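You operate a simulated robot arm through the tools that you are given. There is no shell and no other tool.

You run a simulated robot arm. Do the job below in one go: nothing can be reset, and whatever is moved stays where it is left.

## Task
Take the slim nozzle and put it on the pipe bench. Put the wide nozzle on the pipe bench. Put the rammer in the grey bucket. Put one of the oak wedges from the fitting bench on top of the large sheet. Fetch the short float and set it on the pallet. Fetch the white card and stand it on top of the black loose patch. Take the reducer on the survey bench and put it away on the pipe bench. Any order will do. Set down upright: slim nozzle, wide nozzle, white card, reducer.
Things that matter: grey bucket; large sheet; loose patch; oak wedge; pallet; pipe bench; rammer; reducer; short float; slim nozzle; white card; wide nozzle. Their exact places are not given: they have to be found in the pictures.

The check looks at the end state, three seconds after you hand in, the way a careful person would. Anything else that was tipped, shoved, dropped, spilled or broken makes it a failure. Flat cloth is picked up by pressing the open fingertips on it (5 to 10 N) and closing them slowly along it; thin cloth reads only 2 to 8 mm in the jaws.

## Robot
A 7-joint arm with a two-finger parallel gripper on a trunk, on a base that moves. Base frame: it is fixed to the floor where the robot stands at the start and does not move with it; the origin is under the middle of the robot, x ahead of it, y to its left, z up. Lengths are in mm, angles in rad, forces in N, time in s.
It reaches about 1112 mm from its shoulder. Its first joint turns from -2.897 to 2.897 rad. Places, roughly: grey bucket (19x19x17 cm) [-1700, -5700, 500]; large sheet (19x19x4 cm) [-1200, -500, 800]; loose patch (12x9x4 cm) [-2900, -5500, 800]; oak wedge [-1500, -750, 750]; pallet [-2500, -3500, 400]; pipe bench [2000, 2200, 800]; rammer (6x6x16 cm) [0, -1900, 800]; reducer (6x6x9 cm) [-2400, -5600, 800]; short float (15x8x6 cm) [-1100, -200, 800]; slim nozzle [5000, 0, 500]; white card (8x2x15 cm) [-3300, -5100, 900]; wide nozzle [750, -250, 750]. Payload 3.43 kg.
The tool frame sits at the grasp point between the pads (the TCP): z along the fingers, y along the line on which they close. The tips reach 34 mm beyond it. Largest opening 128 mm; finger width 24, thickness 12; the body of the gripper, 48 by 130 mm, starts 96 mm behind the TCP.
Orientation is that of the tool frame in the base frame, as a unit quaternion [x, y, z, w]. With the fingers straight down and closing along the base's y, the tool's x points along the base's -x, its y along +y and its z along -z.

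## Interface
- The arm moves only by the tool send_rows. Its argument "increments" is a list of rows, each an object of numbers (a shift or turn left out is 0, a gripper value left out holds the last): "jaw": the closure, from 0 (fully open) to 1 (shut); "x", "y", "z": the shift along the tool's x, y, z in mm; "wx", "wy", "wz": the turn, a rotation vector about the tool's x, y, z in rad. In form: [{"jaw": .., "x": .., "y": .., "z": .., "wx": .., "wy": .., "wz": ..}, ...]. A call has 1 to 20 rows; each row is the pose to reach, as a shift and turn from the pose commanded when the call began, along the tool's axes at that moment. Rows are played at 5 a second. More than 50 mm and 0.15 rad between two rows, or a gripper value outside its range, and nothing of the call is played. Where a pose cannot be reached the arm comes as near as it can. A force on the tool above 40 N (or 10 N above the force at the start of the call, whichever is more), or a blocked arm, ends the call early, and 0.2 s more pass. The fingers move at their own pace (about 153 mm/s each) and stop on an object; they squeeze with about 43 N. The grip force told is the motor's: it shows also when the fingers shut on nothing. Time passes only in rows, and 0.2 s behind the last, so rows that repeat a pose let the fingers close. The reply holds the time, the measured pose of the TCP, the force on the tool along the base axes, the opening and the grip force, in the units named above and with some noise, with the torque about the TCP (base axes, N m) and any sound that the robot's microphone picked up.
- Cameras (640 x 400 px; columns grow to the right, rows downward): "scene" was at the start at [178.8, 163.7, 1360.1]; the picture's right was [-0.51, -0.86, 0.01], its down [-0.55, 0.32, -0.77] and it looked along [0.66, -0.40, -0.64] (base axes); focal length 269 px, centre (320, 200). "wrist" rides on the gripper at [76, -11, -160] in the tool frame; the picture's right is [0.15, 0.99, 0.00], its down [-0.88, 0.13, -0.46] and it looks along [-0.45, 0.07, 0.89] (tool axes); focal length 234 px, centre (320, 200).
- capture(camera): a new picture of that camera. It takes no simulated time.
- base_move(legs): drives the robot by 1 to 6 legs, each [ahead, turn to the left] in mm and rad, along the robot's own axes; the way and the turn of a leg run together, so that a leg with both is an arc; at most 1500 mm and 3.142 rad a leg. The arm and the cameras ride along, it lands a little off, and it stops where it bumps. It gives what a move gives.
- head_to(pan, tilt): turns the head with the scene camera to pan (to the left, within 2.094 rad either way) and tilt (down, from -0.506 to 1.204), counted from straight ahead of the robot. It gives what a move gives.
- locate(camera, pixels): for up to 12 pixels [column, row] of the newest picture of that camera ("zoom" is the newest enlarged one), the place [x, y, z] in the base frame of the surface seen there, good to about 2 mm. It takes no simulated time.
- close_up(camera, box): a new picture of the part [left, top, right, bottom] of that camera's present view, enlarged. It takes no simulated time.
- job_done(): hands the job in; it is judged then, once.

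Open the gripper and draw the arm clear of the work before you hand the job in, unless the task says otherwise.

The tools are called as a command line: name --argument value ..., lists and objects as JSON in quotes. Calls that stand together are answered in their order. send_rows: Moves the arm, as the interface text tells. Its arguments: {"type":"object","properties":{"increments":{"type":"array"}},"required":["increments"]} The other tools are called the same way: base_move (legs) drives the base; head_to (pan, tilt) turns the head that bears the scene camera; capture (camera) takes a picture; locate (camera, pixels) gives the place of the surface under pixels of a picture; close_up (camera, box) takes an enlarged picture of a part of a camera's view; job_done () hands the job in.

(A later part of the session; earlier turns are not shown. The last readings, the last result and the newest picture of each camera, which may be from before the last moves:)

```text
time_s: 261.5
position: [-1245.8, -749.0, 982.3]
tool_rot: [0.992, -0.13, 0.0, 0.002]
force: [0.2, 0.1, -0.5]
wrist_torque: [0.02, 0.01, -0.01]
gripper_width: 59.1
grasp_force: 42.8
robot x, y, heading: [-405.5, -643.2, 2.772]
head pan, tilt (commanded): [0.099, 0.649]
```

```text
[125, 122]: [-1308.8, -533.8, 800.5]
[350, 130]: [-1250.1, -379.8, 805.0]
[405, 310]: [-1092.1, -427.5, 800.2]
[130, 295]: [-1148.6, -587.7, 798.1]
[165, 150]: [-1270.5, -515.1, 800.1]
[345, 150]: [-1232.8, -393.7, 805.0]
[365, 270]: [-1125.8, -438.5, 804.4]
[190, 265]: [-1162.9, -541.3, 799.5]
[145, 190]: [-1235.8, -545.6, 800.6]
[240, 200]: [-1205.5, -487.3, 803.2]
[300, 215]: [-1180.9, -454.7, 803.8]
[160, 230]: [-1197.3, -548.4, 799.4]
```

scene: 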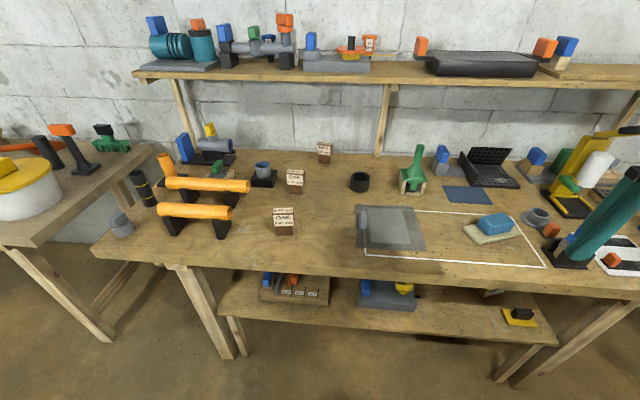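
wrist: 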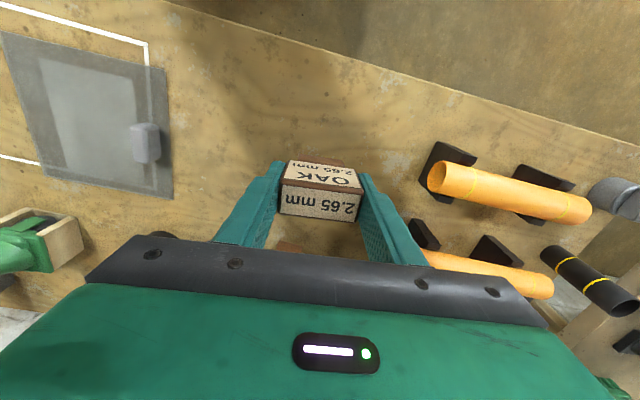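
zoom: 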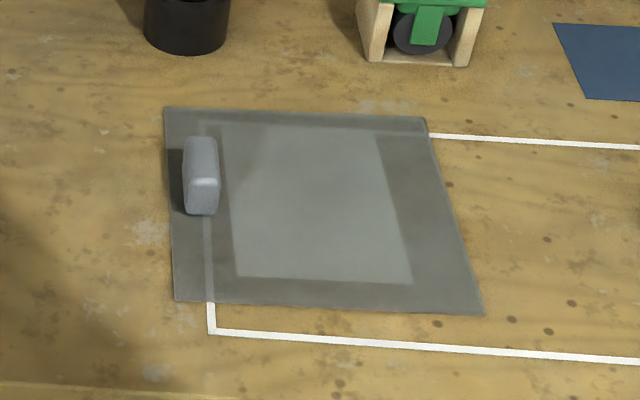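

The sheet's inner area is centred near (-1183,-446), surface z≈804; its tab is on the left. I carry the wedge over there.

send_rows --increments '[{"x": -2, "y": -40}, {"x": -4, "y": -80}, {"x": -7, "y": -120}, {"x": -9, "y": -160}, {"x": -12, "y": -200}, {"x": -14, "y": -240}, {"x": -16, "y": -280}, {"x": -17.5, "y": -309}, {"x": -17.5, "y": -309, "z": 35}, {"x": -17.5, "y": -309, "z": 70}, {"x": -17.5, "y": -309, "z": 90}, {"x": -17.5, "y": -309, "z": 90}]'

capture --camera "wrist"

close_up --camera "scene" --box '[330, 150, 490, 270]'

```text
time_s: 264.1
position: [-1183.7, -444.2, 891.2]
tool_rot: [0.992, -0.13, 0.0, 0.002]
force: [1.2, -0.6, -1.2]
wrist_torque: [0.02, -0.01, -0.02]
gripper_width: 59.4
grasp_force: 42.4
robot x, y, heading: [-408.0, -641.5, 2.772]
head pan, tilt (commanded): [0.099, 0.649]
```

```text
taken
```

wrist: 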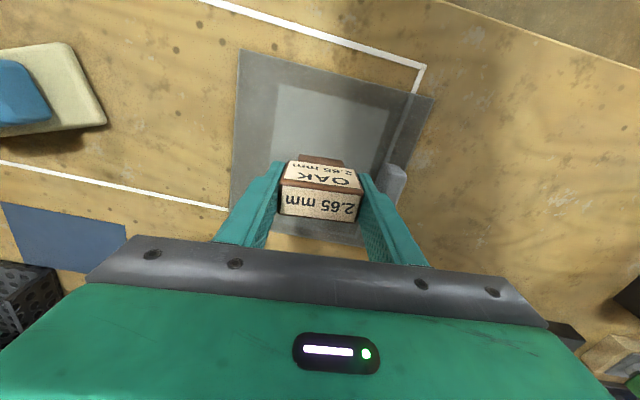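

```text
3.33 times, centred on (410, 210) of scene
```

zoom: 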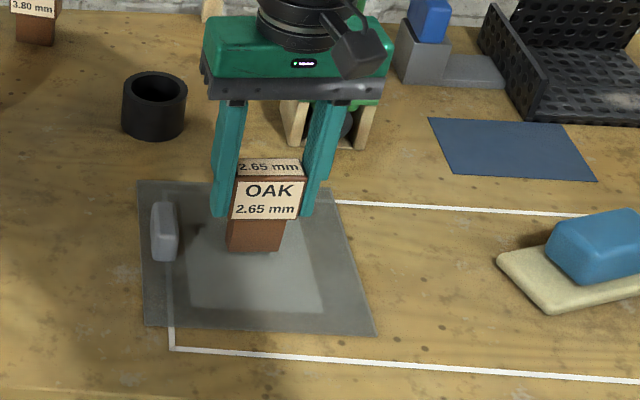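

The wedge is centred over the sheet and about 13 mm above it. I lower to near contact, then in 1 mm steps.

send_rows --increments '[{"z": 4}, {"z": 8}, {"z": 10}, {"z": 10}]'

send_rows --increments '[{"z": 1}, {"z": 1}]'

```text
time_s: 265.1
position: [-1184.2, -444.8, 881.5]
tool_rot: [0.992, -0.13, 0.001, 0.001]
force: [0.0, 0.4, 0.1]
wrist_torque: [-0.01, 0.0, -0.02]
gripper_width: 59.5
grasp_force: 43.2
robot x, y, heading: [-402.9, -639.3, 2.772]
head pan, tilt (commanded): [0.099, 0.649]
```

```text
time_s: 265.7
position: [-1184.0, -445.3, 879.9]
tool_rot: [0.992, -0.13, 0.001, 0.002]
force: [0.1, -0.6, 0.0]
wrist_torque: [0.0, 0.0, 0.01]
gripper_width: 59.4
grasp_force: 42.9
robot x, y, heading: [-409.5, -643.7, 2.775]
head pan, tilt (commanded): [0.099, 0.649]
```

I continue 1 mm at a time toward contact.

send_rows --increments '[{"z": 1}, {"z": 1}]'

send_rows --increments '[{"z": 0.8}, {"z": 0.8}]'

```text
time_s: 266.3
position: [-1184.0, -445.3, 879.2]
tool_rot: [0.992, -0.13, 0.0, 0.002]
force: [0.6, 0.2, -0.7]
wrist_torque: [-0.01, -0.02, 0.0]
gripper_width: 59.3
grasp_force: 42.6
robot x, y, heading: [-408.3, -638.3, 2.776]
head pan, tilt (commanded): [0.099, 0.649]
```

```text
time_s: 266.9
position: [-1183.9, -446.3, 879.2]
tool_rot: [0.992, -0.129, 0.001, 0.001]
force: [0.6, -0.2, -0.6]
wrist_torque: [-0.02, 0.02, -0.01]
gripper_width: 59.2
grasp_force: 43.4
robot x, y, heading: [-404.3, -641.2, 2.77]
head pan, tilt (commanded): [0.099, 0.649]
```

send_rows --increments '[{"z": 1}, {"z": 1}]'

```text
time_s: 267.5
position: [-1184.5, -445.1, 877.0]
tool_rot: [0.991, -0.13, 0.0, 0.002]
force: [-0.2, 0.1, -1.1]
wrist_torque: [-0.02, -0.02, -0.01]
gripper_width: 59.3
grasp_force: 43.2
robot x, y, heading: [-406.4, -638.8, 2.774]
head pan, tilt (commanded): [0.099, 0.649]
```

No contact yet at 877; another small step.

send_rows --increments '[{"z": 0.8}, {"z": 0.8}]'

```text
time_s: 268.1
position: [-1184.5, -445.6, 877.7]
tool_rot: [0.992, -0.13, 0.001, 0.003]
force: [0.3, 0.0, 4.2]
wrist_torque: [0.07, 0.0, -0.01]
gripper_width: 59.4
grasp_force: 43.3
robot x, y, heading: [-406.5, -642.3, 2.772]
head pan, tilt (commanded): [0.099, 0.649]
```

Contact at about 4 N. I open to roughly 72 mm only (the tab is near the left finger) and rise.

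send_rows --increments '[{"jaw": 0.52}, {"jaw": 0.48}, {"jaw": 0.44}, {"jaw": 0.44}]'

send_rows --increments '[{"z": -15}, {"z": -45}, {"z": -90}, {"z": -135}, {"z": -165}, {"z": -165, "jaw": 0}]'

capture --camera "wrist"

close_up --camera "scene" --box '[330, 150, 490, 270]'

```text
time_s: 269.1
position: [-1185.0, -446.6, 876.3]
tool_rot: [0.991, -0.131, 0.001, 0.002]
force: [0.5, -0.7, 0.3]
wrist_torque: [-0.02, 0.0, -0.02]
gripper_width: 71.5
grasp_force: 0.0
robot x, y, heading: [-408.6, -637.7, 2.775]
head pan, tilt (commanded): [0.099, 0.649]
```

```text
time_s: 270.5
position: [-1185.4, -443.1, 1042.7]
tool_rot: [0.992, -0.13, 0.001, 0.002]
force: [-0.4, -0.1, -0.1]
wrist_torque: [-0.02, 0.0, -0.05]
gripper_width: 128.0
grasp_force: 0.0
robot x, y, heading: [-405.8, -636.8, 2.773]
head pan, tilt (commanded): [0.099, 0.649]
```

```text
taken
```

wrist: 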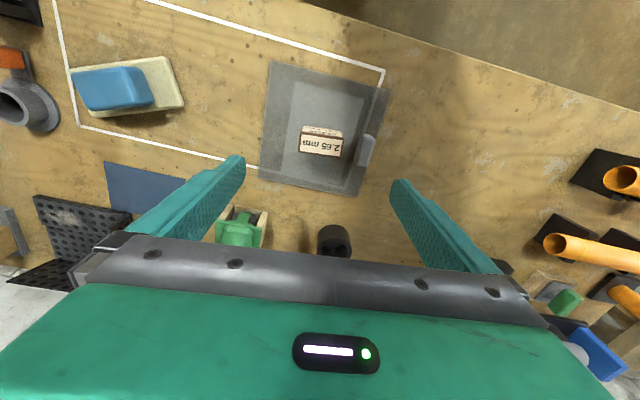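

```text
3.33 times, centred on (410, 210) of scene
```

zoom: 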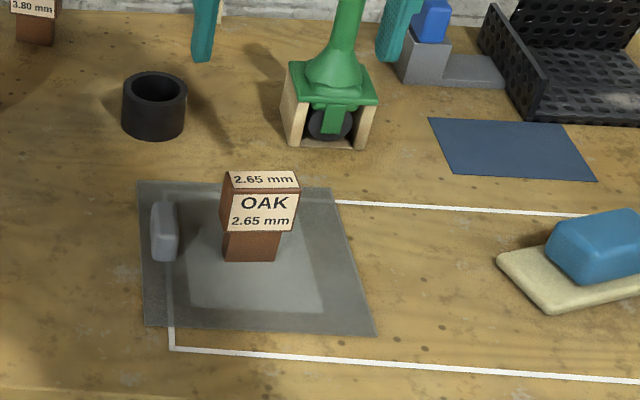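

The wedge stands on the sheet. I zoom closer to confirm it is stable and not leaning.

close_up --camera "scene" --box '[370, 185, 430, 235]'

locate --camera "scene" --pixels '[[392, 214], [386, 208], [402, 208], [398, 225], [488, 222], [480, 240]]'

```text
8.00 times, centred on (400, 210) of scene
```

zoom: 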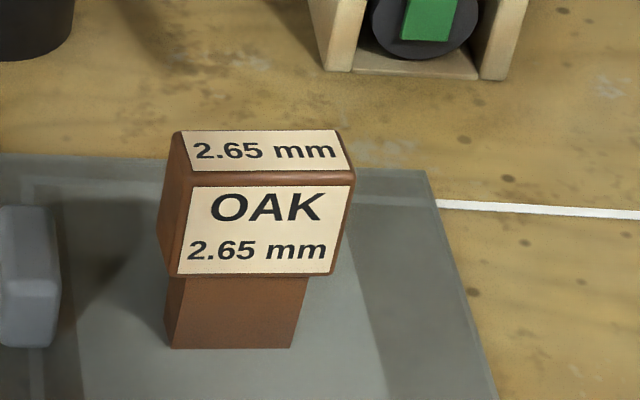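

```text
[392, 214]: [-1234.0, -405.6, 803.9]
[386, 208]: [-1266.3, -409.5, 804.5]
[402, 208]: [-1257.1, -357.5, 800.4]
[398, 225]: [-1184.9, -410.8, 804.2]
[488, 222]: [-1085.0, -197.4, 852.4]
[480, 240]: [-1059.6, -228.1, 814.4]
```

The wedge is stable. Next is the short float: I move over it for a closer wrist view.

send_rows --increments '[{"x": 8, "y": -45}, {"x": 16, "y": -90}, {"x": 24, "y": -135}, {"x": 32, "y": -180}, {"x": 40, "y": -225}, {"x": 50, "y": -270}, {"x": 50, "y": -270}]'

capture --camera "wrist"

close_up --camera "wrist" --box '[230, 60, 410, 200]'

```text
time_s: 272.1
position: [-1068.1, -195.6, 1039.6]
tool_rot: [0.992, -0.129, 0.001, 0.003]
force: [-0.1, 1.3, -0.5]
wrist_torque: [0.01, 0.04, 0.03]
gripper_width: 128.2
grasp_force: 0.0
robot x, y, heading: [-409.0, -638.8, 2.771]
head pan, tilt (commanded): [0.099, 0.649]
```

```text
taken
```

wrist: 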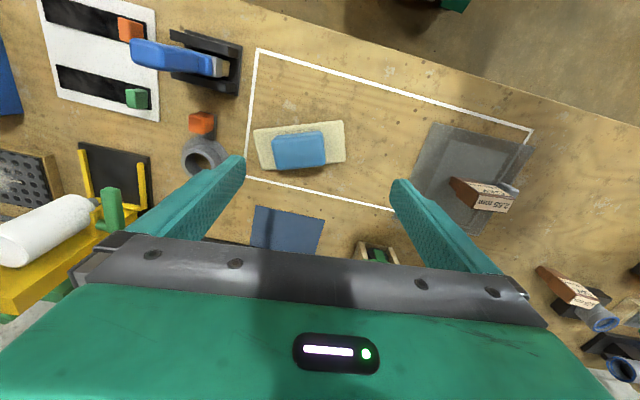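

```text
2.86 times, centred on (320, 130) of wrist
```

zoom: 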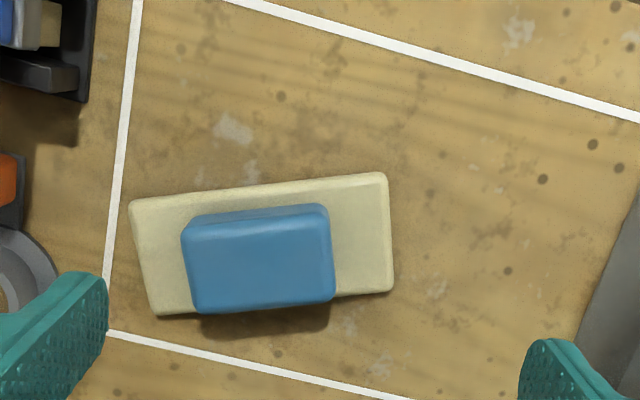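

I measure the blue handle's outline in the zoom.

locate --camera "zoom" --pixels '[[190, 245], [322, 222], [328, 290], [203, 303], [260, 265], [140, 215], [383, 180], [388, 285], [155, 305], [350, 240], [230, 210], [260, 215]]'

```text
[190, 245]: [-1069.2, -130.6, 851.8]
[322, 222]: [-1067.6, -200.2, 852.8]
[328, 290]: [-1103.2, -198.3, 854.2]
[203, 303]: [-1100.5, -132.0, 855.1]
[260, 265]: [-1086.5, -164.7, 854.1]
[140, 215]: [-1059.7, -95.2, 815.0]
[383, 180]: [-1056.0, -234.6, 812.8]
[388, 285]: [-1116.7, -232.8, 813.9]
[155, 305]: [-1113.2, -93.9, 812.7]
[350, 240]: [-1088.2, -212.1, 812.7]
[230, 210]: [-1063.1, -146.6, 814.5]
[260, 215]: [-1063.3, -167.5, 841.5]
```

The handle is about 40×75 mm, centre (-1085,-165), top z≈854, with the board top at z≈814. I align with its long axis (wz −0.249) and go down to z≈900.

send_rows --increments '[{"x": -8, "y": -8, "z": 35, "wz": -0.08, "jaw": 0.2}, {"x": -16, "y": -16, "z": 70, "wz": -0.16}, {"x": -24, "y": -25, "z": 105, "wz": -0.249}, {"x": -24, "y": -25, "z": 139, "wz": -0.249}, {"x": -24, "y": -25, "z": 139, "wz": -0.249}]'

capture --camera "wrist"

```text
time_s: 273.3
position: [-1082.9, -167.4, 902.7]
tool_rot: [1.0, -0.005, 0.0, 0.003]
force: [-0.1, 1.1, -0.3]
wrist_torque: [-0.01, 0.01, 0.03]
gripper_width: 102.4
grasp_force: 0.1
robot x, y, heading: [-406.0, -636.5, 2.772]
head pan, tilt (commanded): [0.099, 0.649]
```

```text
taken
```

wrist: 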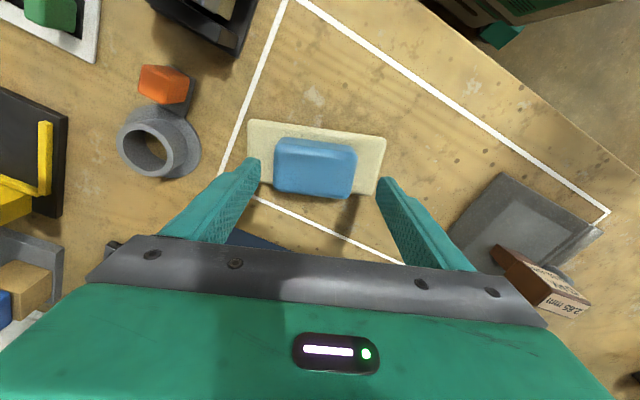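

Centred. I lower 49 mm (tips about 5 mm above the board) and close.

send_rows --increments '[{"z": 25}, {"z": 42}, {"z": 49}, {"z": 49}, {"z": 49, "jaw": 0.35}, {"z": 49, "jaw": 0.5}, {"z": 49, "jaw": 1.0}, {"z": 49, "jaw": 1.0}]'

capture --camera "wrist"

```text
time_s: 275.1
position: [-1082.9, -166.0, 853.4]
tool_rot: [1.0, -0.005, 0.001, 0.002]
force: [0.4, 0.3, 1.3]
wrist_torque: [0.25, -0.03, -0.04]
gripper_width: 79.3
grasp_force: 42.9
robot x, y, heading: [-408.0, -644.9, 2.777]
head pan, tilt (commanded): [0.099, 0.649]
```

```text
taken
```

wrist: 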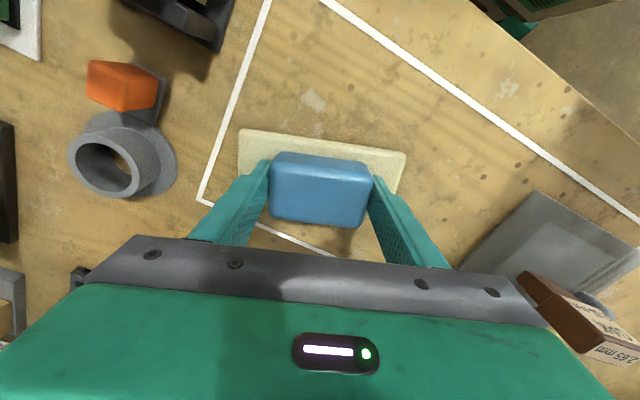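

Gripped at 79 mm. I lift it straight up and check it follows.

send_rows --increments '[{"z": -15}, {"z": -45}, {"z": -90}, {"z": -135}, {"z": -180}, {"z": -225}, {"z": -260}, {"z": -260}]'

capture --camera "wrist"

capture --camera "scene"

```text
time_s: 276.9
position: [-1081.9, -167.3, 1113.7]
tool_rot: [1.0, -0.005, 0.001, 0.003]
force: [0.6, -0.3, -2.3]
wrist_torque: [-0.03, -0.03, 0.01]
gripper_width: 79.6
grasp_force: 43.1
robot x, y, heading: [-407.5, -641.4, 2.774]
head pan, tilt (commanded): [0.099, 0.649]
```

```text
taken
```

wrist: 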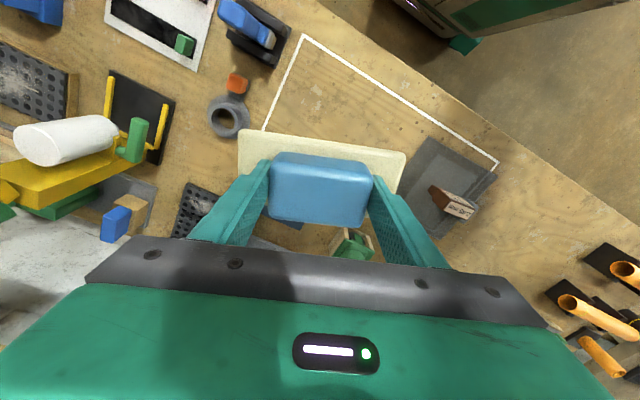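

```text
taken
```

scene: 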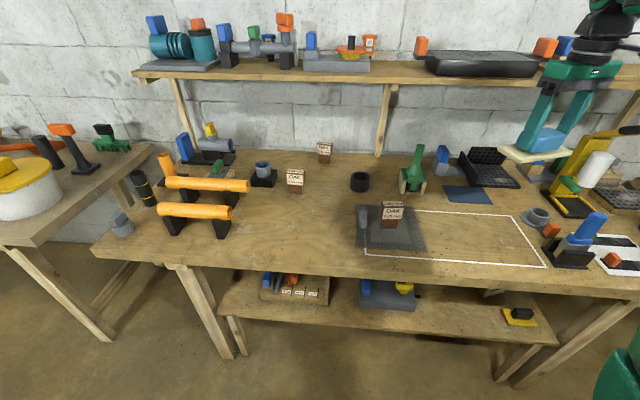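

The float is held securely. I retract the arm and drive along the aisle toward the pallet.

send_rows --increments '[{"x": 42, "y": 15}, {"x": 84, "y": 31}, {"x": 126, "y": 47}, {"x": 168, "y": 63}, {"x": 210, "y": 78}, {"x": 252, "y": 94}, {"x": 294, "y": 110}, {"x": 336, "y": 125}, {"x": 360, "y": 133}, {"x": 360, "y": 133}]'

base_move --legs '[[0, 1.55]]'

head_to --pan 0.0 --tilt 0.35

capture --camera "scene"

```text
time_s: 279.1
position: [-724.9, -301.9, 1112.1]
tool_rot: [1.0, -0.006, 0.0, 0.002]
force: [-0.6, -0.6, -2.1]
wrist_torque: [0.0, -0.01, 0.0]
gripper_width: 79.4
grasp_force: 43.2
robot x, y, heading: [-408.4, -638.5, 2.773]
head pan, tilt (commanded): [0.099, 0.649]
```

```text
time_s: 283.8
position: [-754.4, -950.5, 1112.9]
tool_rot: [0.721, 0.693, 0.003, 0.001]
force: [-0.1, 0.2, -2.0]
wrist_torque: [0.03, -0.02, 0.02]
gripper_width: 79.0
grasp_force: 42.8
robot x, y, heading: [-425.1, -633.1, -1.973]
head pan, tilt (commanded): [0.099, 0.649]
```

```text
time_s: 284.6
position: [-748.0, -939.1, 1117.7]
tool_rot: [0.721, 0.693, -0.004, 0.004]
force: [0.5, -0.5, -1.9]
wrist_torque: [0.0, -0.02, 0.01]
gripper_width: 79.2
grasp_force: 42.6
robot x, y, heading: [-418.1, -636.4, -1.971]
head pan, tilt (commanded): [0.0, 0.351]
```

```text
taken
```

scene: 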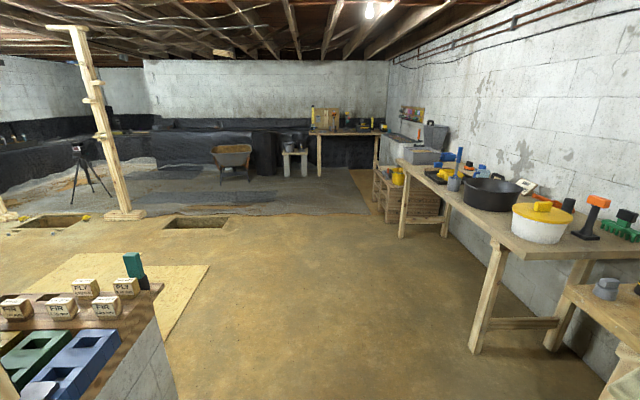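

The aisle is clear. I drive 2700 mm ahead and look right at the pallet.

base_move --legs '[[1400, 0], [1300, 0]]'

head_to --pan -0.5 --tilt 0.5

capture --camera "scene"

```text
time_s: 297.7
position: [-1789.6, -3389.5, 1116.7]
tool_rot: [0.724, 0.69, -0.004, 0.004]
force: [-0.3, 0.0, -2.2]
wrist_torque: [0.04, 0.0, -0.02]
gripper_width: 79.1
grasp_force: 42.7
robot x, y, heading: [-1458.7, -3085.8, -1.981]
head pan, tilt (commanded): [0.0, 0.351]
```

```text
time_s: 298.7
position: [-1783.2, -3376.4, 1121.1]
tool_rot: [0.724, 0.69, -0.01, 0.007]
force: [0.0, -0.8, -1.4]
wrist_torque: [-0.01, -0.05, 0.04]
gripper_width: 79.5
grasp_force: 42.9
robot x, y, heading: [-1457.3, -3088.4, -1.974]
head pan, tilt (commanded): [-0.499, 0.499]
```

```text
taken
```

scene: 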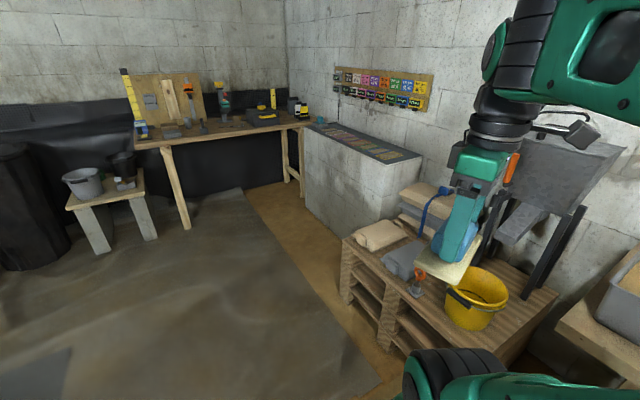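

The pallet at right holds bags, a yellow bucket and a small tool. I turn the robot to face it and look more closely.

locate --camera "scene" --pixels '[[430, 320], [342, 240], [380, 265], [415, 290], [440, 330], [475, 300], [540, 300], [530, 330], [378, 238], [405, 258], [510, 345], [560, 295]]'

close_up --camera "scene" --box '[320, 170, 600, 360]'

```text
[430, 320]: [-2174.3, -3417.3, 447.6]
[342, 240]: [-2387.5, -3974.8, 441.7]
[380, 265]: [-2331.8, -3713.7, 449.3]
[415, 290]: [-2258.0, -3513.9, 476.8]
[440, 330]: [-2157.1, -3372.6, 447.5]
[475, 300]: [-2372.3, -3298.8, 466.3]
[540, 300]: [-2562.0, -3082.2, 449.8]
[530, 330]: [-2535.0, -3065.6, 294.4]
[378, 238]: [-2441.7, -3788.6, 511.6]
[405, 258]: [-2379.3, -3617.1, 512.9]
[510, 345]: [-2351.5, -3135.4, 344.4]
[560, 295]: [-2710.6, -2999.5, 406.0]
```

```text
2.11 times, centred on (460, 265) of scene
```

zoom: 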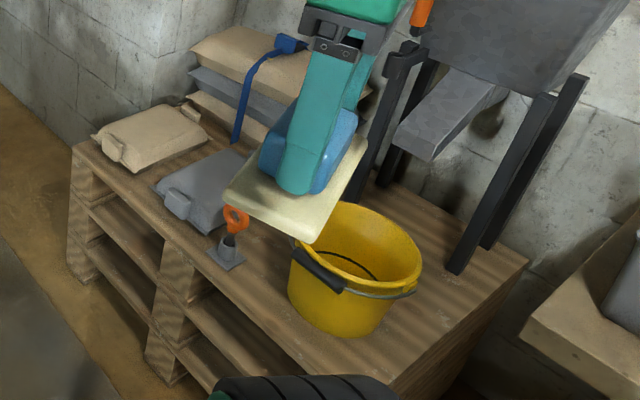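

The pallet's top is at z≈448, front edge u≈-700. I drive 480 mm further and turn to face it.

base_move --legs '[[480, 0], [0, -1.56]]'

head_to --pan 0.0 --tilt 0.85

capture --camera "scene"

capture --camera "wrist"

```text
time_s: 305.9
position: [-1935.8, -3207.2, 1121.4]
tool_rot: [1.0, -0.029, -0.011, -0.002]
force: [-0.4, 0.5, -1.9]
wrist_torque: [0.01, -0.02, 0.04]
gripper_width: 79.3
grasp_force: 43.3
robot x, y, heading: [-1662.5, -3547.1, 2.723]
head pan, tilt (commanded): [-0.499, 0.499]
```

```text
time_s: 306.9
position: [-1925.0, -3214.3, 1126.3]
tool_rot: [0.999, -0.03, -0.017, -0.005]
force: [0.4, 0.3, -1.9]
wrist_torque: [0.0, 0.01, -0.01]
gripper_width: 78.8
grasp_force: 43.1
robot x, y, heading: [-1656.3, -3549.1, 2.725]
head pan, tilt (commanded): [0.0, 0.85]
```

```text
taken
```

scene: 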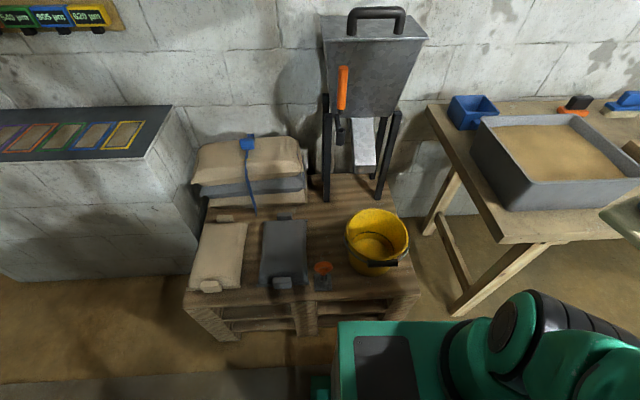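

```text
taken
```

wrist: 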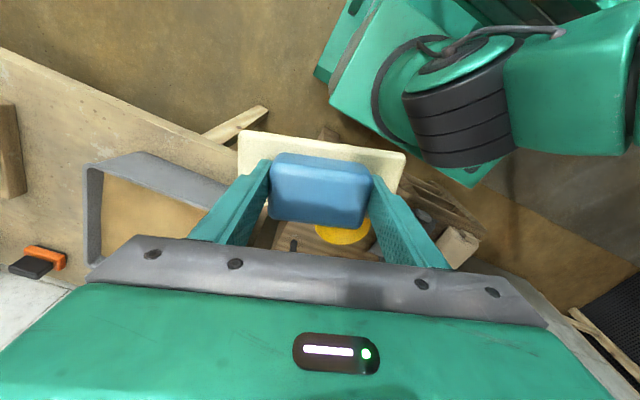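

Free wood shows between the dark bag, the bucket and the hopper legs around (330,225). I zoom and measure.

close_up --camera "scene" --box '[270, 160, 440, 330]'

locate --camera "scene" --pixels '[[310, 200], [345, 200], [310, 255], [342, 255], [328, 225], [400, 280], [415, 290], [350, 285], [375, 195], [325, 195], [322, 278], [305, 240]]'

```text
2.35 times, centred on (355, 245) of scene
```

zoom: 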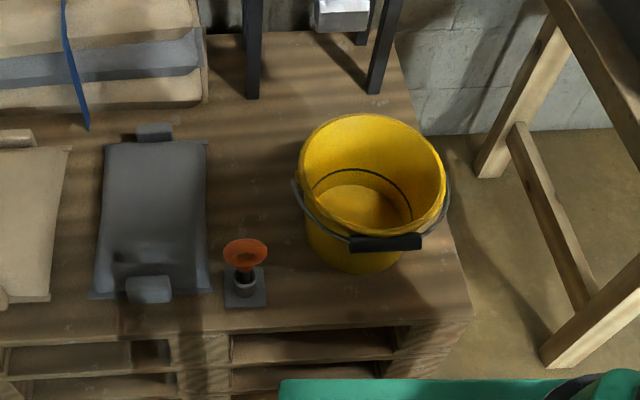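

```text
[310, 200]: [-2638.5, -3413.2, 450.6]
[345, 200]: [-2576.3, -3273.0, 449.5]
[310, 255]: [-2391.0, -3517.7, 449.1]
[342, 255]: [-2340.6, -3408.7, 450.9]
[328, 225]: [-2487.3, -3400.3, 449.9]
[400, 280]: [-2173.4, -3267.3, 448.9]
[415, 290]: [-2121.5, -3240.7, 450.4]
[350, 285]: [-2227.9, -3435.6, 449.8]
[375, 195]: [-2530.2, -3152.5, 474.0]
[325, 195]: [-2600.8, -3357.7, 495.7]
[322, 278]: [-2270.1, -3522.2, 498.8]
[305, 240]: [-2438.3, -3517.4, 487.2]
```

I measure the bucket rim, the hopper chute lip and legs for clearance.

locate --camera "scene" --pixels '[[347, 232], [408, 240], [378, 212], [365, 256], [350, 262], [363, 166], [327, 160], [380, 190], [390, 263], [352, 150], [285, 285], [300, 225]]'

close_up --camera "scene" --box '[300, 80, 420, 280]'

```text
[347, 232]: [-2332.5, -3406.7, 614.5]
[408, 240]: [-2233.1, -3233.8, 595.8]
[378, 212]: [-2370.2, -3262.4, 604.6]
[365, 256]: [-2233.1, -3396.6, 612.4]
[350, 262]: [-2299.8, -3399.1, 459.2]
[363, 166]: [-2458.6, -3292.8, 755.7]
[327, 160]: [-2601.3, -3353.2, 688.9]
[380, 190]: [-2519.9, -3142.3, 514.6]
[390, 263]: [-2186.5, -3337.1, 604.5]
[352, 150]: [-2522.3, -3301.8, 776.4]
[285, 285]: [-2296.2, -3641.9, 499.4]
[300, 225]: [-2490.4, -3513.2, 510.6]
```

```text
2.00 times, centred on (360, 180) of scene
```

zoom: 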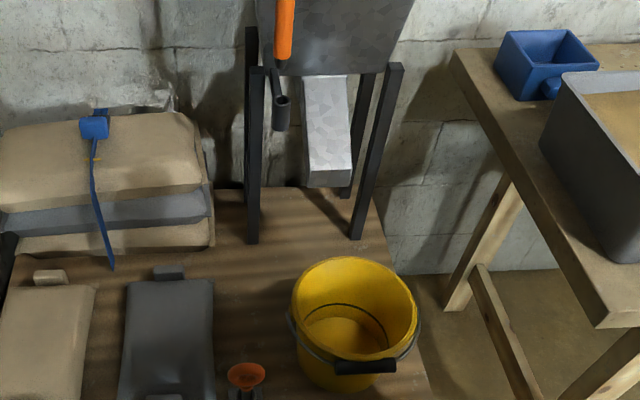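

The gap between bag and bucket is about 110 mm wide at v≈-4108. I level the tool and turn it so the float's long side lies along that gap, with the camera on the bag side.

send_rows --increments '[{"wx": -0.005, "wy": 0.017}, {"wx": -0.009, "wy": 0.034}, {"wx": -0.009, "wy": 0.034}]'

send_rows --increments '[{"wz": 0.14}, {"wz": 0.28}, {"wz": 0.42}, {"wz": 0.56}, {"wz": 0.7}, {"wz": 0.84}, {"wz": 0.98}, {"wz": 1.12}, {"wz": 1.26}, {"wz": 1.4}, {"wz": 1.54}, {"wz": 1.68}, {"wz": 1.8}, {"wz": 1.9}, {"wz": 1.9}]'

capture --camera "wrist"

```text
time_s: 307.7
position: [-1924.0, -3214.8, 1125.5]
tool_rot: [1.0, -0.03, -0.001, 0.0]
force: [-0.5, 0.1, -1.3]
wrist_torque: [-0.03, -0.03, 0.05]
gripper_width: 79.1
grasp_force: 43.1
robot x, y, heading: [-1658.6, -3549.3, 2.721]
head pan, tilt (commanded): [0.0, 0.85]
```

```text
time_s: 310.9
position: [-1925.4, -3214.3, 1126.2]
tool_rot: [-0.556, 0.831, 0.001, -0.001]
force: [-0.4, 0.1, -0.3]
wrist_torque: [0.02, 0.02, 0.0]
gripper_width: 79.0
grasp_force: 42.6
robot x, y, heading: [-1655.0, -3549.5, 2.725]
head pan, tilt (commanded): [0.0, 0.85]
```

```text
taken
```

wrist: 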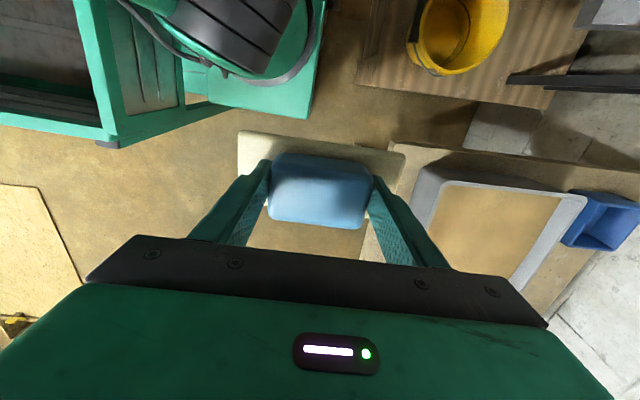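

The turn worked. Before moving over the pallet I check how far the hopper's front and its orange lever stick out.

locate --camera "scene" --pixels '[[343, 90], [342, 72], [345, 120], [340, 135], [375, 60], [380, 100], [375, 25], [365, 130], [345, 150], [400, 115], [330, 50], [420, 40]]'

```text
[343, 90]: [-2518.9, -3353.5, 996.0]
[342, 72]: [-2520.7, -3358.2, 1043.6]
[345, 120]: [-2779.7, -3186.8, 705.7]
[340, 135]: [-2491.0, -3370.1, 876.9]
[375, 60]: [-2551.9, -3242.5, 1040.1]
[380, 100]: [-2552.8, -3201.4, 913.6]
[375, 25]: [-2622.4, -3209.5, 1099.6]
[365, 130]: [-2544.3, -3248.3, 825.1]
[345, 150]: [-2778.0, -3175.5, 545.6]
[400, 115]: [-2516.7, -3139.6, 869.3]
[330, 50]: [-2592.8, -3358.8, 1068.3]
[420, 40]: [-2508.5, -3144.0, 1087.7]
```

The lever protrudes to u≈-1020 at v≈-4062, so I aim a bit more forward: centre (-2414,-3454). I move there at height first.

send_rows --increments '[{"x": 34, "y": 30}, {"x": 68, "y": 60}, {"x": 102, "y": 90}, {"x": 136, "y": 120}, {"x": 170, "y": 150}, {"x": 204, "y": 180}, {"x": 238, "y": 210}, {"x": 272, "y": 240}, {"x": 306, "y": 270}, {"x": 340, "y": 300}, {"x": 374, "y": 330}, {"x": 407, "y": 359}, {"x": 407, "y": 359}]'

capture --camera "wrist"

capture --camera "scene"

```text
time_s: 313.7
position: [-2411.7, -3453.9, 1125.9]
tool_rot: [-0.558, 0.83, -0.001, 0.0]
force: [-0.4, -0.3, -0.6]
wrist_torque: [-0.06, 0.05, -0.04]
gripper_width: 79.0
grasp_force: 43.3
robot x, y, heading: [-1657.4, -3550.1, 2.723]
head pan, tilt (commanded): [0.0, 0.85]
```

```text
taken
```

wrist: 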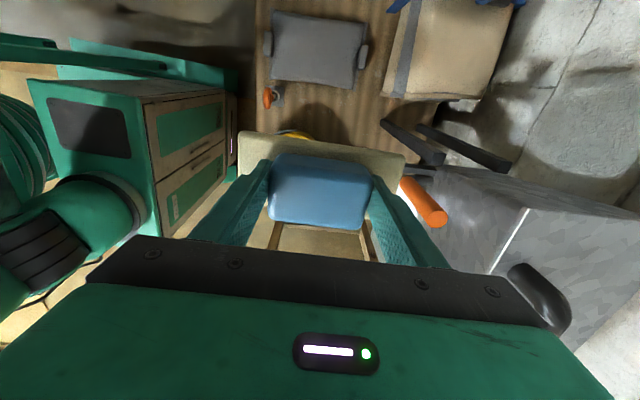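

```text
taken
```

scene: 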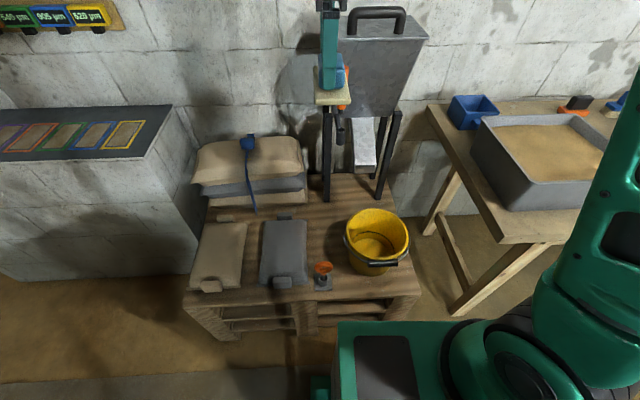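

The lever (orange, wrist (425,205)) is beside the gripper. I shift 15 mm toward the front and descend in stages.

send_rows --increments '[{"y": -15}, {"y": -15, "z": 45}, {"y": -15, "z": 90}, {"y": -15, "z": 135}, {"y": -15, "z": 180}, {"y": -15, "z": 220}, {"y": -15, "z": 220}]'

capture --camera "wrist"

close_up --camera "scene" --box '[270, 20, 450, 300]'

```text
time_s: 315.3
position: [-2397.8, -3458.6, 907.1]
tool_rot: [-0.558, 0.83, 0.0, 0.0]
force: [0.1, 1.1, -1.4]
wrist_torque: [0.0, 0.01, -0.02]
gripper_width: 79.0
grasp_force: 43.4
robot x, y, heading: [-1656.9, -3552.0, 2.72]
head pan, tilt (commanded): [0.0, 0.85]
```

```text
taken
```

wrist: 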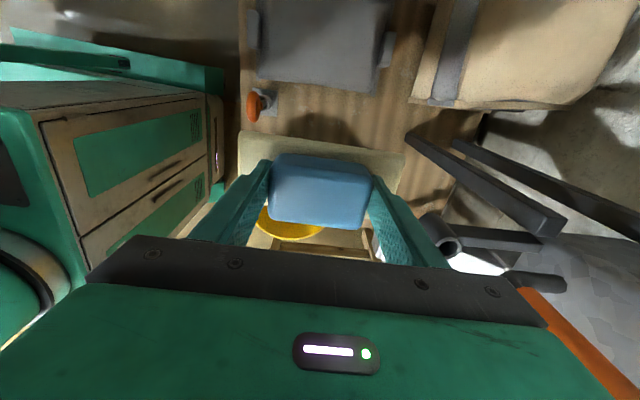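

```text
1.43 times, centred on (360, 160) of scene
```

zoom: 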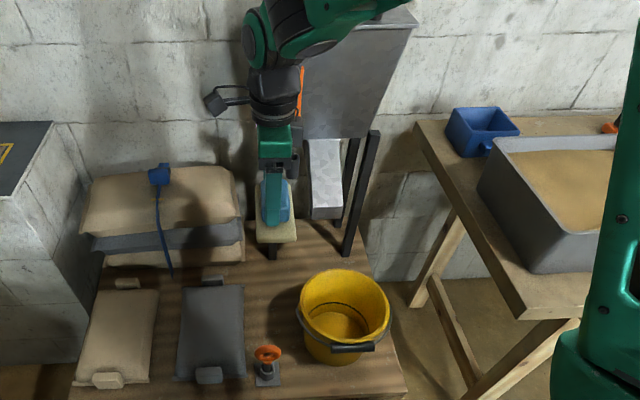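

Clear on all sides and no contact force. I continue down to about z=705.

send_rows --increments '[{"z": 40}, {"z": 80}, {"z": 120}, {"z": 160}, {"z": 200}, {"z": 200}]'

capture --camera "wrist"

close_up --camera "scene" --box '[250, 20, 430, 300]'

```text
time_s: 316.7
position: [-2396.6, -3457.5, 705.1]
tool_rot: [-0.557, 0.83, 0.001, 0.0]
force: [-0.5, -0.2, -2.2]
wrist_torque: [-0.01, 0.03, -0.01]
gripper_width: 79.0
grasp_force: 42.4
robot x, y, heading: [-1657.4, -3549.2, 2.724]
head pan, tilt (commanded): [0.0, 0.85]
```

```text
taken
```

wrist: 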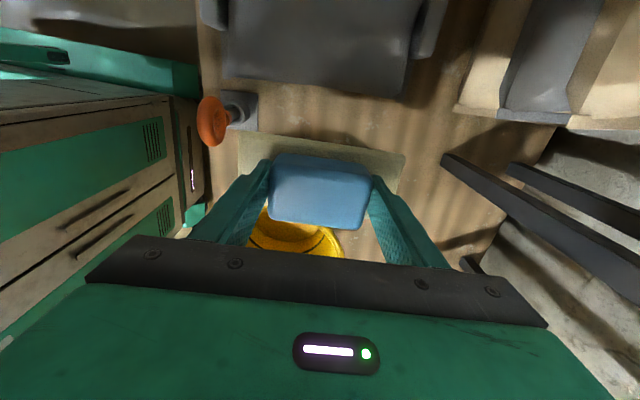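

```text
1.43 times, centred on (340, 160) of scene
```

zoom: 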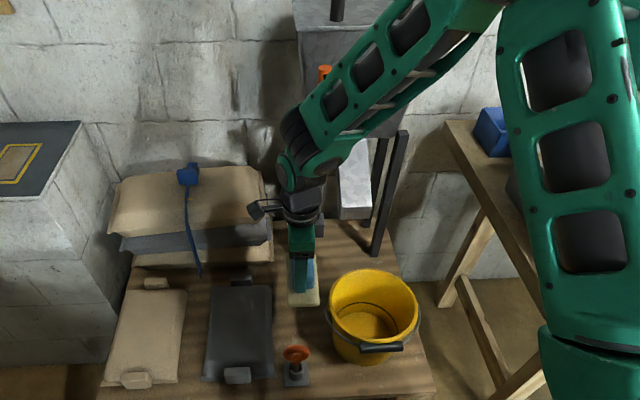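

Still clear. I continue to about z=560 and check the gap between bag and bucket.

send_rows --increments '[{"z": 40}, {"z": 80}, {"z": 115}, {"z": 145}, {"z": 145}]'

capture --camera "wrist"

close_up --camera "scene" --box '[270, 150, 430, 300]'

```text
time_s: 317.9
position: [-2397.1, -3459.7, 561.5]
tool_rot: [-0.557, 0.831, 0.001, 0.0]
force: [0.4, -0.3, -1.7]
wrist_torque: [0.01, 0.02, 0.0]
gripper_width: 79.1
grasp_force: 43.6
robot x, y, heading: [-1657.7, -3544.5, 2.726]
head pan, tilt (commanded): [0.0, 0.85]
```

```text
taken
```

wrist: 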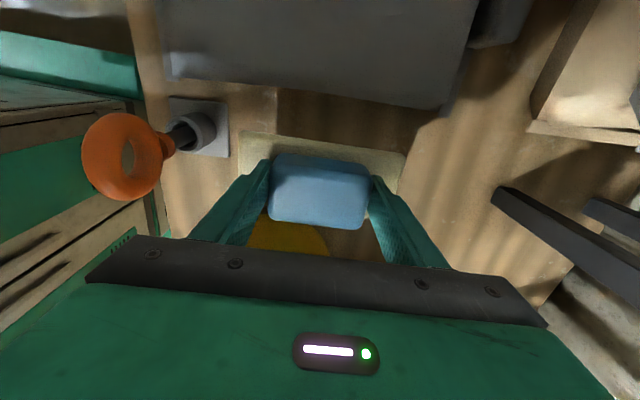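

```text
2.67 times, centred on (350, 225) of scene
```

zoom: 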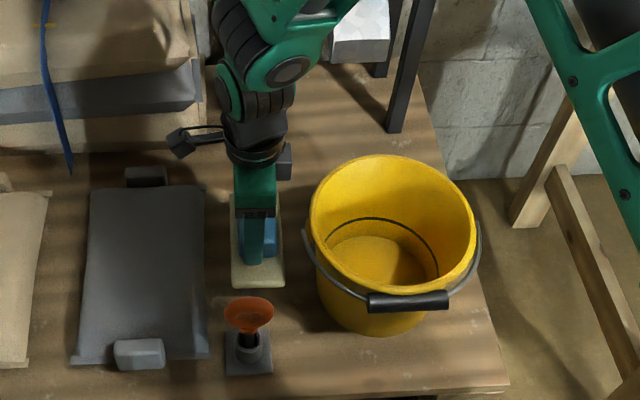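

The float will land between bag, bucket and scoop with room on all sides. I lower to just above contact.

send_rows --increments '[{"z": 20}, {"z": 40}, {"z": 52}, {"z": 52}]'

send_rows --increments '[{"z": 1.5}, {"z": 3}, {"z": 3}]'

```text
time_s: 318.9
position: [-2397.4, -3460.2, 510.0]
tool_rot: [-0.557, 0.831, 0.0, 0.0]
force: [-0.7, -0.9, -0.4]
wrist_torque: [0.01, -0.01, 0.03]
gripper_width: 79.5
grasp_force: 42.7
robot x, y, heading: [-1657.7, -3549.0, 2.718]
head pan, tilt (commanded): [0.0, 0.85]
```

```text
time_s: 319.7
position: [-2396.4, -3460.6, 506.8]
tool_rot: [-0.557, 0.831, 0.001, 0.0]
force: [-0.4, -0.4, -1.3]
wrist_torque: [0.0, 0.01, 0.0]
gripper_width: 79.2
grasp_force: 42.9
robot x, y, heading: [-1657.5, -3546.6, 2.724]
head pan, tilt (commanded): [0.0, 0.85]
```

No contact yet at 507; I go in 1 mm steps.

send_rows --increments '[{"z": 1}, {"z": 1.5}, {"z": 1.5}]'

send_rows --increments '[{"z": 1}, {"z": 1}]'

```text
time_s: 320.5
position: [-2395.1, -3459.7, 505.2]
tool_rot: [-0.557, 0.83, -0.001, 0.0]
force: [0.1, -0.1, -1.7]
wrist_torque: [-0.01, -0.01, 0.0]
gripper_width: 79.2
grasp_force: 43.0
robot x, y, heading: [-1658.9, -3549.2, 2.719]
head pan, tilt (commanded): [0.0, 0.85]
```

```text
time_s: 321.1
position: [-2397.7, -3459.7, 504.7]
tool_rot: [-0.557, 0.831, 0.0, 0.0]
force: [-0.1, 0.4, -2.1]
wrist_torque: [0.0, 0.01, 0.0]
gripper_width: 79.0
grasp_force: 42.8
robot x, y, heading: [-1658.6, -3548.9, 2.725]
head pan, tilt (commanded): [0.0, 0.85]
```

send_rows --increments '[{"z": 1}, {"z": 1}]'

send_rows --increments '[{"z": 0.8}, {"z": 0.8}]'

```text
time_s: 321.7
position: [-2396.7, -3461.8, 503.9]
tool_rot: [-0.556, 0.831, 0.0, 0.0]
force: [-0.6, 0.5, -1.3]
wrist_torque: [0.01, 0.0, 0.01]
gripper_width: 78.9
grasp_force: 42.7
robot x, y, heading: [-1657.6, -3545.2, 2.726]
head pan, tilt (commanded): [0.0, 0.85]
```

```text
time_s: 322.3
position: [-2396.6, -3460.3, 502.4]
tool_rot: [-0.557, 0.831, 0.0, -0.001]
force: [1.3, 0.5, 5.9]
wrist_torque: [-0.15, -0.41, -0.01]
gripper_width: 79.5
grasp_force: 43.0
robot x, y, heading: [-1655.5, -3545.8, 2.721]
head pan, tilt (commanded): [0.0, 0.85]
```

Contact at 6 N. I open to about 95 mm and rise straight up, in stages.

send_rows --increments '[{"jaw": 0.34}, {"jaw": 0.3}, {"jaw": 0.26}, {"jaw": 0.26}]'

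send_rows --increments '[{"z": -20}, {"z": -60}, {"z": -105}, {"z": -150}, {"z": -195}, {"z": -240}, {"z": -285}, {"z": -330}, {"z": -375}, {"z": -420}, {"z": -465}, {"z": -510}, {"z": -555}, {"z": -600}, {"z": -620}, {"z": -620}]'

capture --camera "scene"

close_up --camera "scene" --box '[270, 150, 430, 300]'

```text
time_s: 323.3
position: [-2397.5, -3459.7, 502.0]
tool_rot: [-0.557, 0.83, 0.001, 0.0]
force: [0.1, 0.3, -0.1]
wrist_torque: [0.0, 0.0, -0.02]
gripper_width: 94.5
grasp_force: 0.0
robot x, y, heading: [-1658.6, -3548.3, 2.726]
head pan, tilt (commanded): [0.0, 0.85]
```

```text
time_s: 326.7
position: [-2397.8, -3460.7, 1123.8]
tool_rot: [-0.557, 0.831, 0.0, 0.0]
force: [-0.2, 0.2, -0.2]
wrist_torque: [0.01, 0.0, 0.02]
gripper_width: 94.8
grasp_force: 0.2
robot x, y, heading: [-1661.2, -3548.5, 2.723]
head pan, tilt (commanded): [0.0, 0.85]
```

```text
taken
```

scene: 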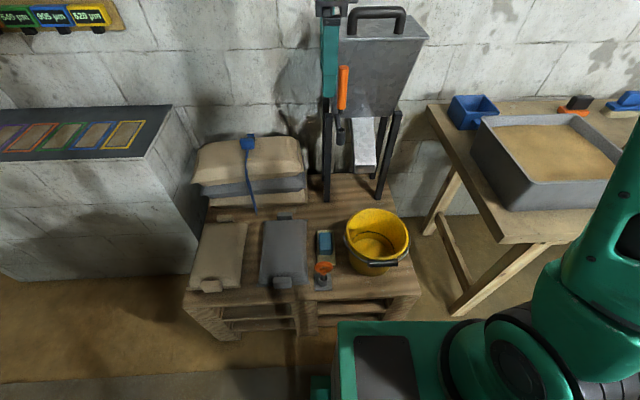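

```text
2.67 times, centred on (350, 225) of scene
```

zoom: 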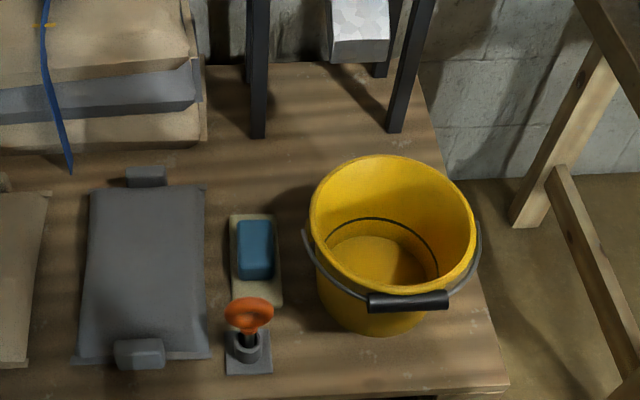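

The float rests flat on the pallet and nothing else moved. I retract the arm and look toward the rammer's block.

send_rows --increments '[{"y": -42}, {"y": -84}, {"y": -126}, {"x": -20, "y": -165}, {"x": -45, "y": -205}, {"x": -70, "y": -242}, {"x": -95, "y": -280}, {"x": -120, "y": -318}, {"x": -145, "y": -350}, {"x": -170, "y": -380}, {"x": -190, "y": -390, "jaw": 0}, {"x": -190, "y": -390}]'

send_rows --increments '[{"wz": -0.14}, {"wz": -0.28}, {"wz": -0.42}, {"wz": -0.56}, {"wz": -0.7}, {"wz": -0.84}, {"wz": -0.98}, {"wz": -1.12}, {"wz": -1.26}, {"wz": -1.4}, {"wz": -1.55}, {"wz": -1.55}]'

base_move --legs '[[0, -1.9]]'

head_to --pan 0.0 --tilt 0.3

capture --camera "scene"

```text
time_s: 329.3
position: [-1964.7, -3429.6, 1119.3]
tool_rot: [-0.557, 0.83, 0.0, -0.001]
force: [-0.5, 0.5, 0.8]
wrist_torque: [0.04, -0.01, 0.02]
gripper_width: 127.9
grasp_force: 0.0
robot x, y, heading: [-1658.0, -3551.8, 2.722]
head pan, tilt (commanded): [0.0, 0.85]
```

```text
time_s: 331.9
position: [-1963.8, -3429.2, 1121.8]
tool_rot: [0.979, -0.203, -0.001, 0.0]
force: [0.5, 0.4, 0.1]
wrist_torque: [0.01, 0.0, -0.02]
gripper_width: 128.0
grasp_force: 0.1
robot x, y, heading: [-1658.9, -3551.9, 2.723]
head pan, tilt (commanded): [0.0, 0.85]
```

```text
time_s: 337.5
position: [-1445.1, -3302.4, 1121.0]
tool_rot: [-0.4, 0.917, 0.001, 0.001]
force: [0.0, -0.1, 0.3]
wrist_torque: [0.0, -0.02, 0.0]
gripper_width: 128.0
grasp_force: 0.2
robot x, y, heading: [-1669.6, -3541.4, 0.809]
head pan, tilt (commanded): [0.0, 0.85]
```

```text
time_s: 338.4
position: [-1451.7, -3312.4, 1123.7]
tool_rot: [-0.4, 0.916, 0.005, 0.006]
force: [-0.3, -0.5, 0.1]
wrist_torque: [0.0, 0.02, -0.03]
gripper_width: 128.2
grasp_force: 0.1
robot x, y, heading: [-1674.7, -3543.1, 0.811]
head pan, tilt (commanded): [0.0, 0.3]
```

```text
taken
```

scene: 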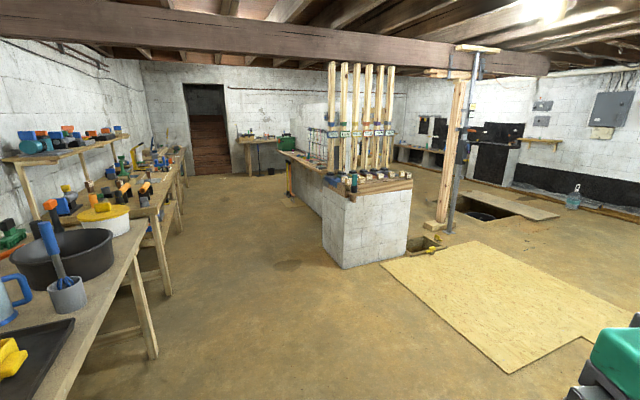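

I see the block with posts; the rammer should be on its near corner. I zoom and locate.

close_up --camera "scene" --box '[300, 140, 460, 280]'

locate --camera "scene" --pixels '[[349, 178], [354, 183], [325, 200], [410, 185], [325, 245], [345, 268], [405, 255], [385, 262], [345, 195], [500, 370], [290, 265]]'

```text
2.86 times, centred on (380, 210) of scene
```

zoom: 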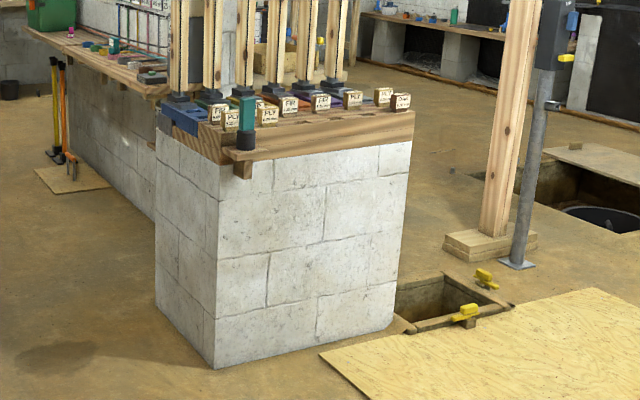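

```text
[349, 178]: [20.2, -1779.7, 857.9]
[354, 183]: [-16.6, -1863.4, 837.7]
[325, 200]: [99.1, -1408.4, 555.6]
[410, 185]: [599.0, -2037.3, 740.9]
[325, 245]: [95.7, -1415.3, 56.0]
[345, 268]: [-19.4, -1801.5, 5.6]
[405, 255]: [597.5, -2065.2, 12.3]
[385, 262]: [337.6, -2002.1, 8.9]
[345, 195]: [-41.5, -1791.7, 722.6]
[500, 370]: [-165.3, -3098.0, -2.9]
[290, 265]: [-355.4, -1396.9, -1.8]
```

The rammer stands on a small bracket at about (-17,-1863). I drive up the aisle and face it from the side.

base_move --legs '[[0, 0.277], [1100, 0], [1070, 0], [0, -1.478]]'

head_to --pan -0.1 --tilt 0.6

capture --camera "scene"

capture --camera "wrist"

```text
time_s: 354.6
position: [-388.7, -1716.7, 1125.7]
tool_rot: [0.204, 0.979, -0.001, 0.007]
force: [0.5, -0.1, -0.1]
wrist_torque: [0.01, -0.01, 0.01]
gripper_width: 128.1
grasp_force: 0.0
robot x, y, heading: [-673.2, -1570.5, -0.426]
head pan, tilt (commanded): [0.0, 0.3]
```

```text
time_s: 355.4
position: [-400.9, -1714.8, 1126.4]
tool_rot: [0.203, 0.979, -0.002, 0.014]
force: [0.3, -0.7, -0.2]
wrist_torque: [0.04, 0.01, -0.04]
gripper_width: 128.0
grasp_force: 0.1
robot x, y, heading: [-668.7, -1569.5, -0.418]
head pan, tilt (commanded): [-0.099, 0.6]
```

```text
taken
```

scene: 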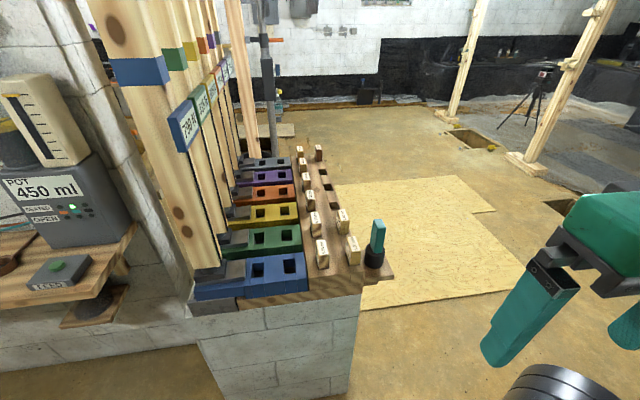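

```text
taken
```

wrist: 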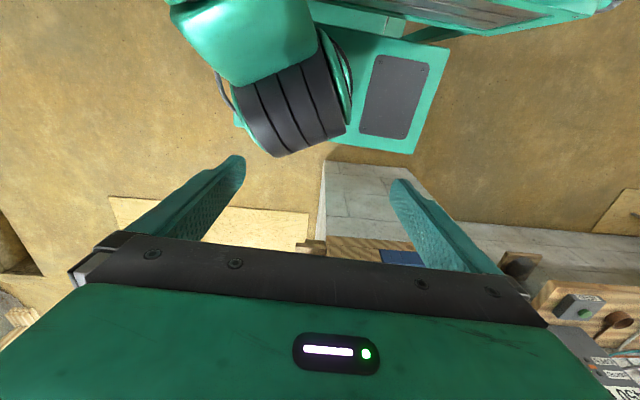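

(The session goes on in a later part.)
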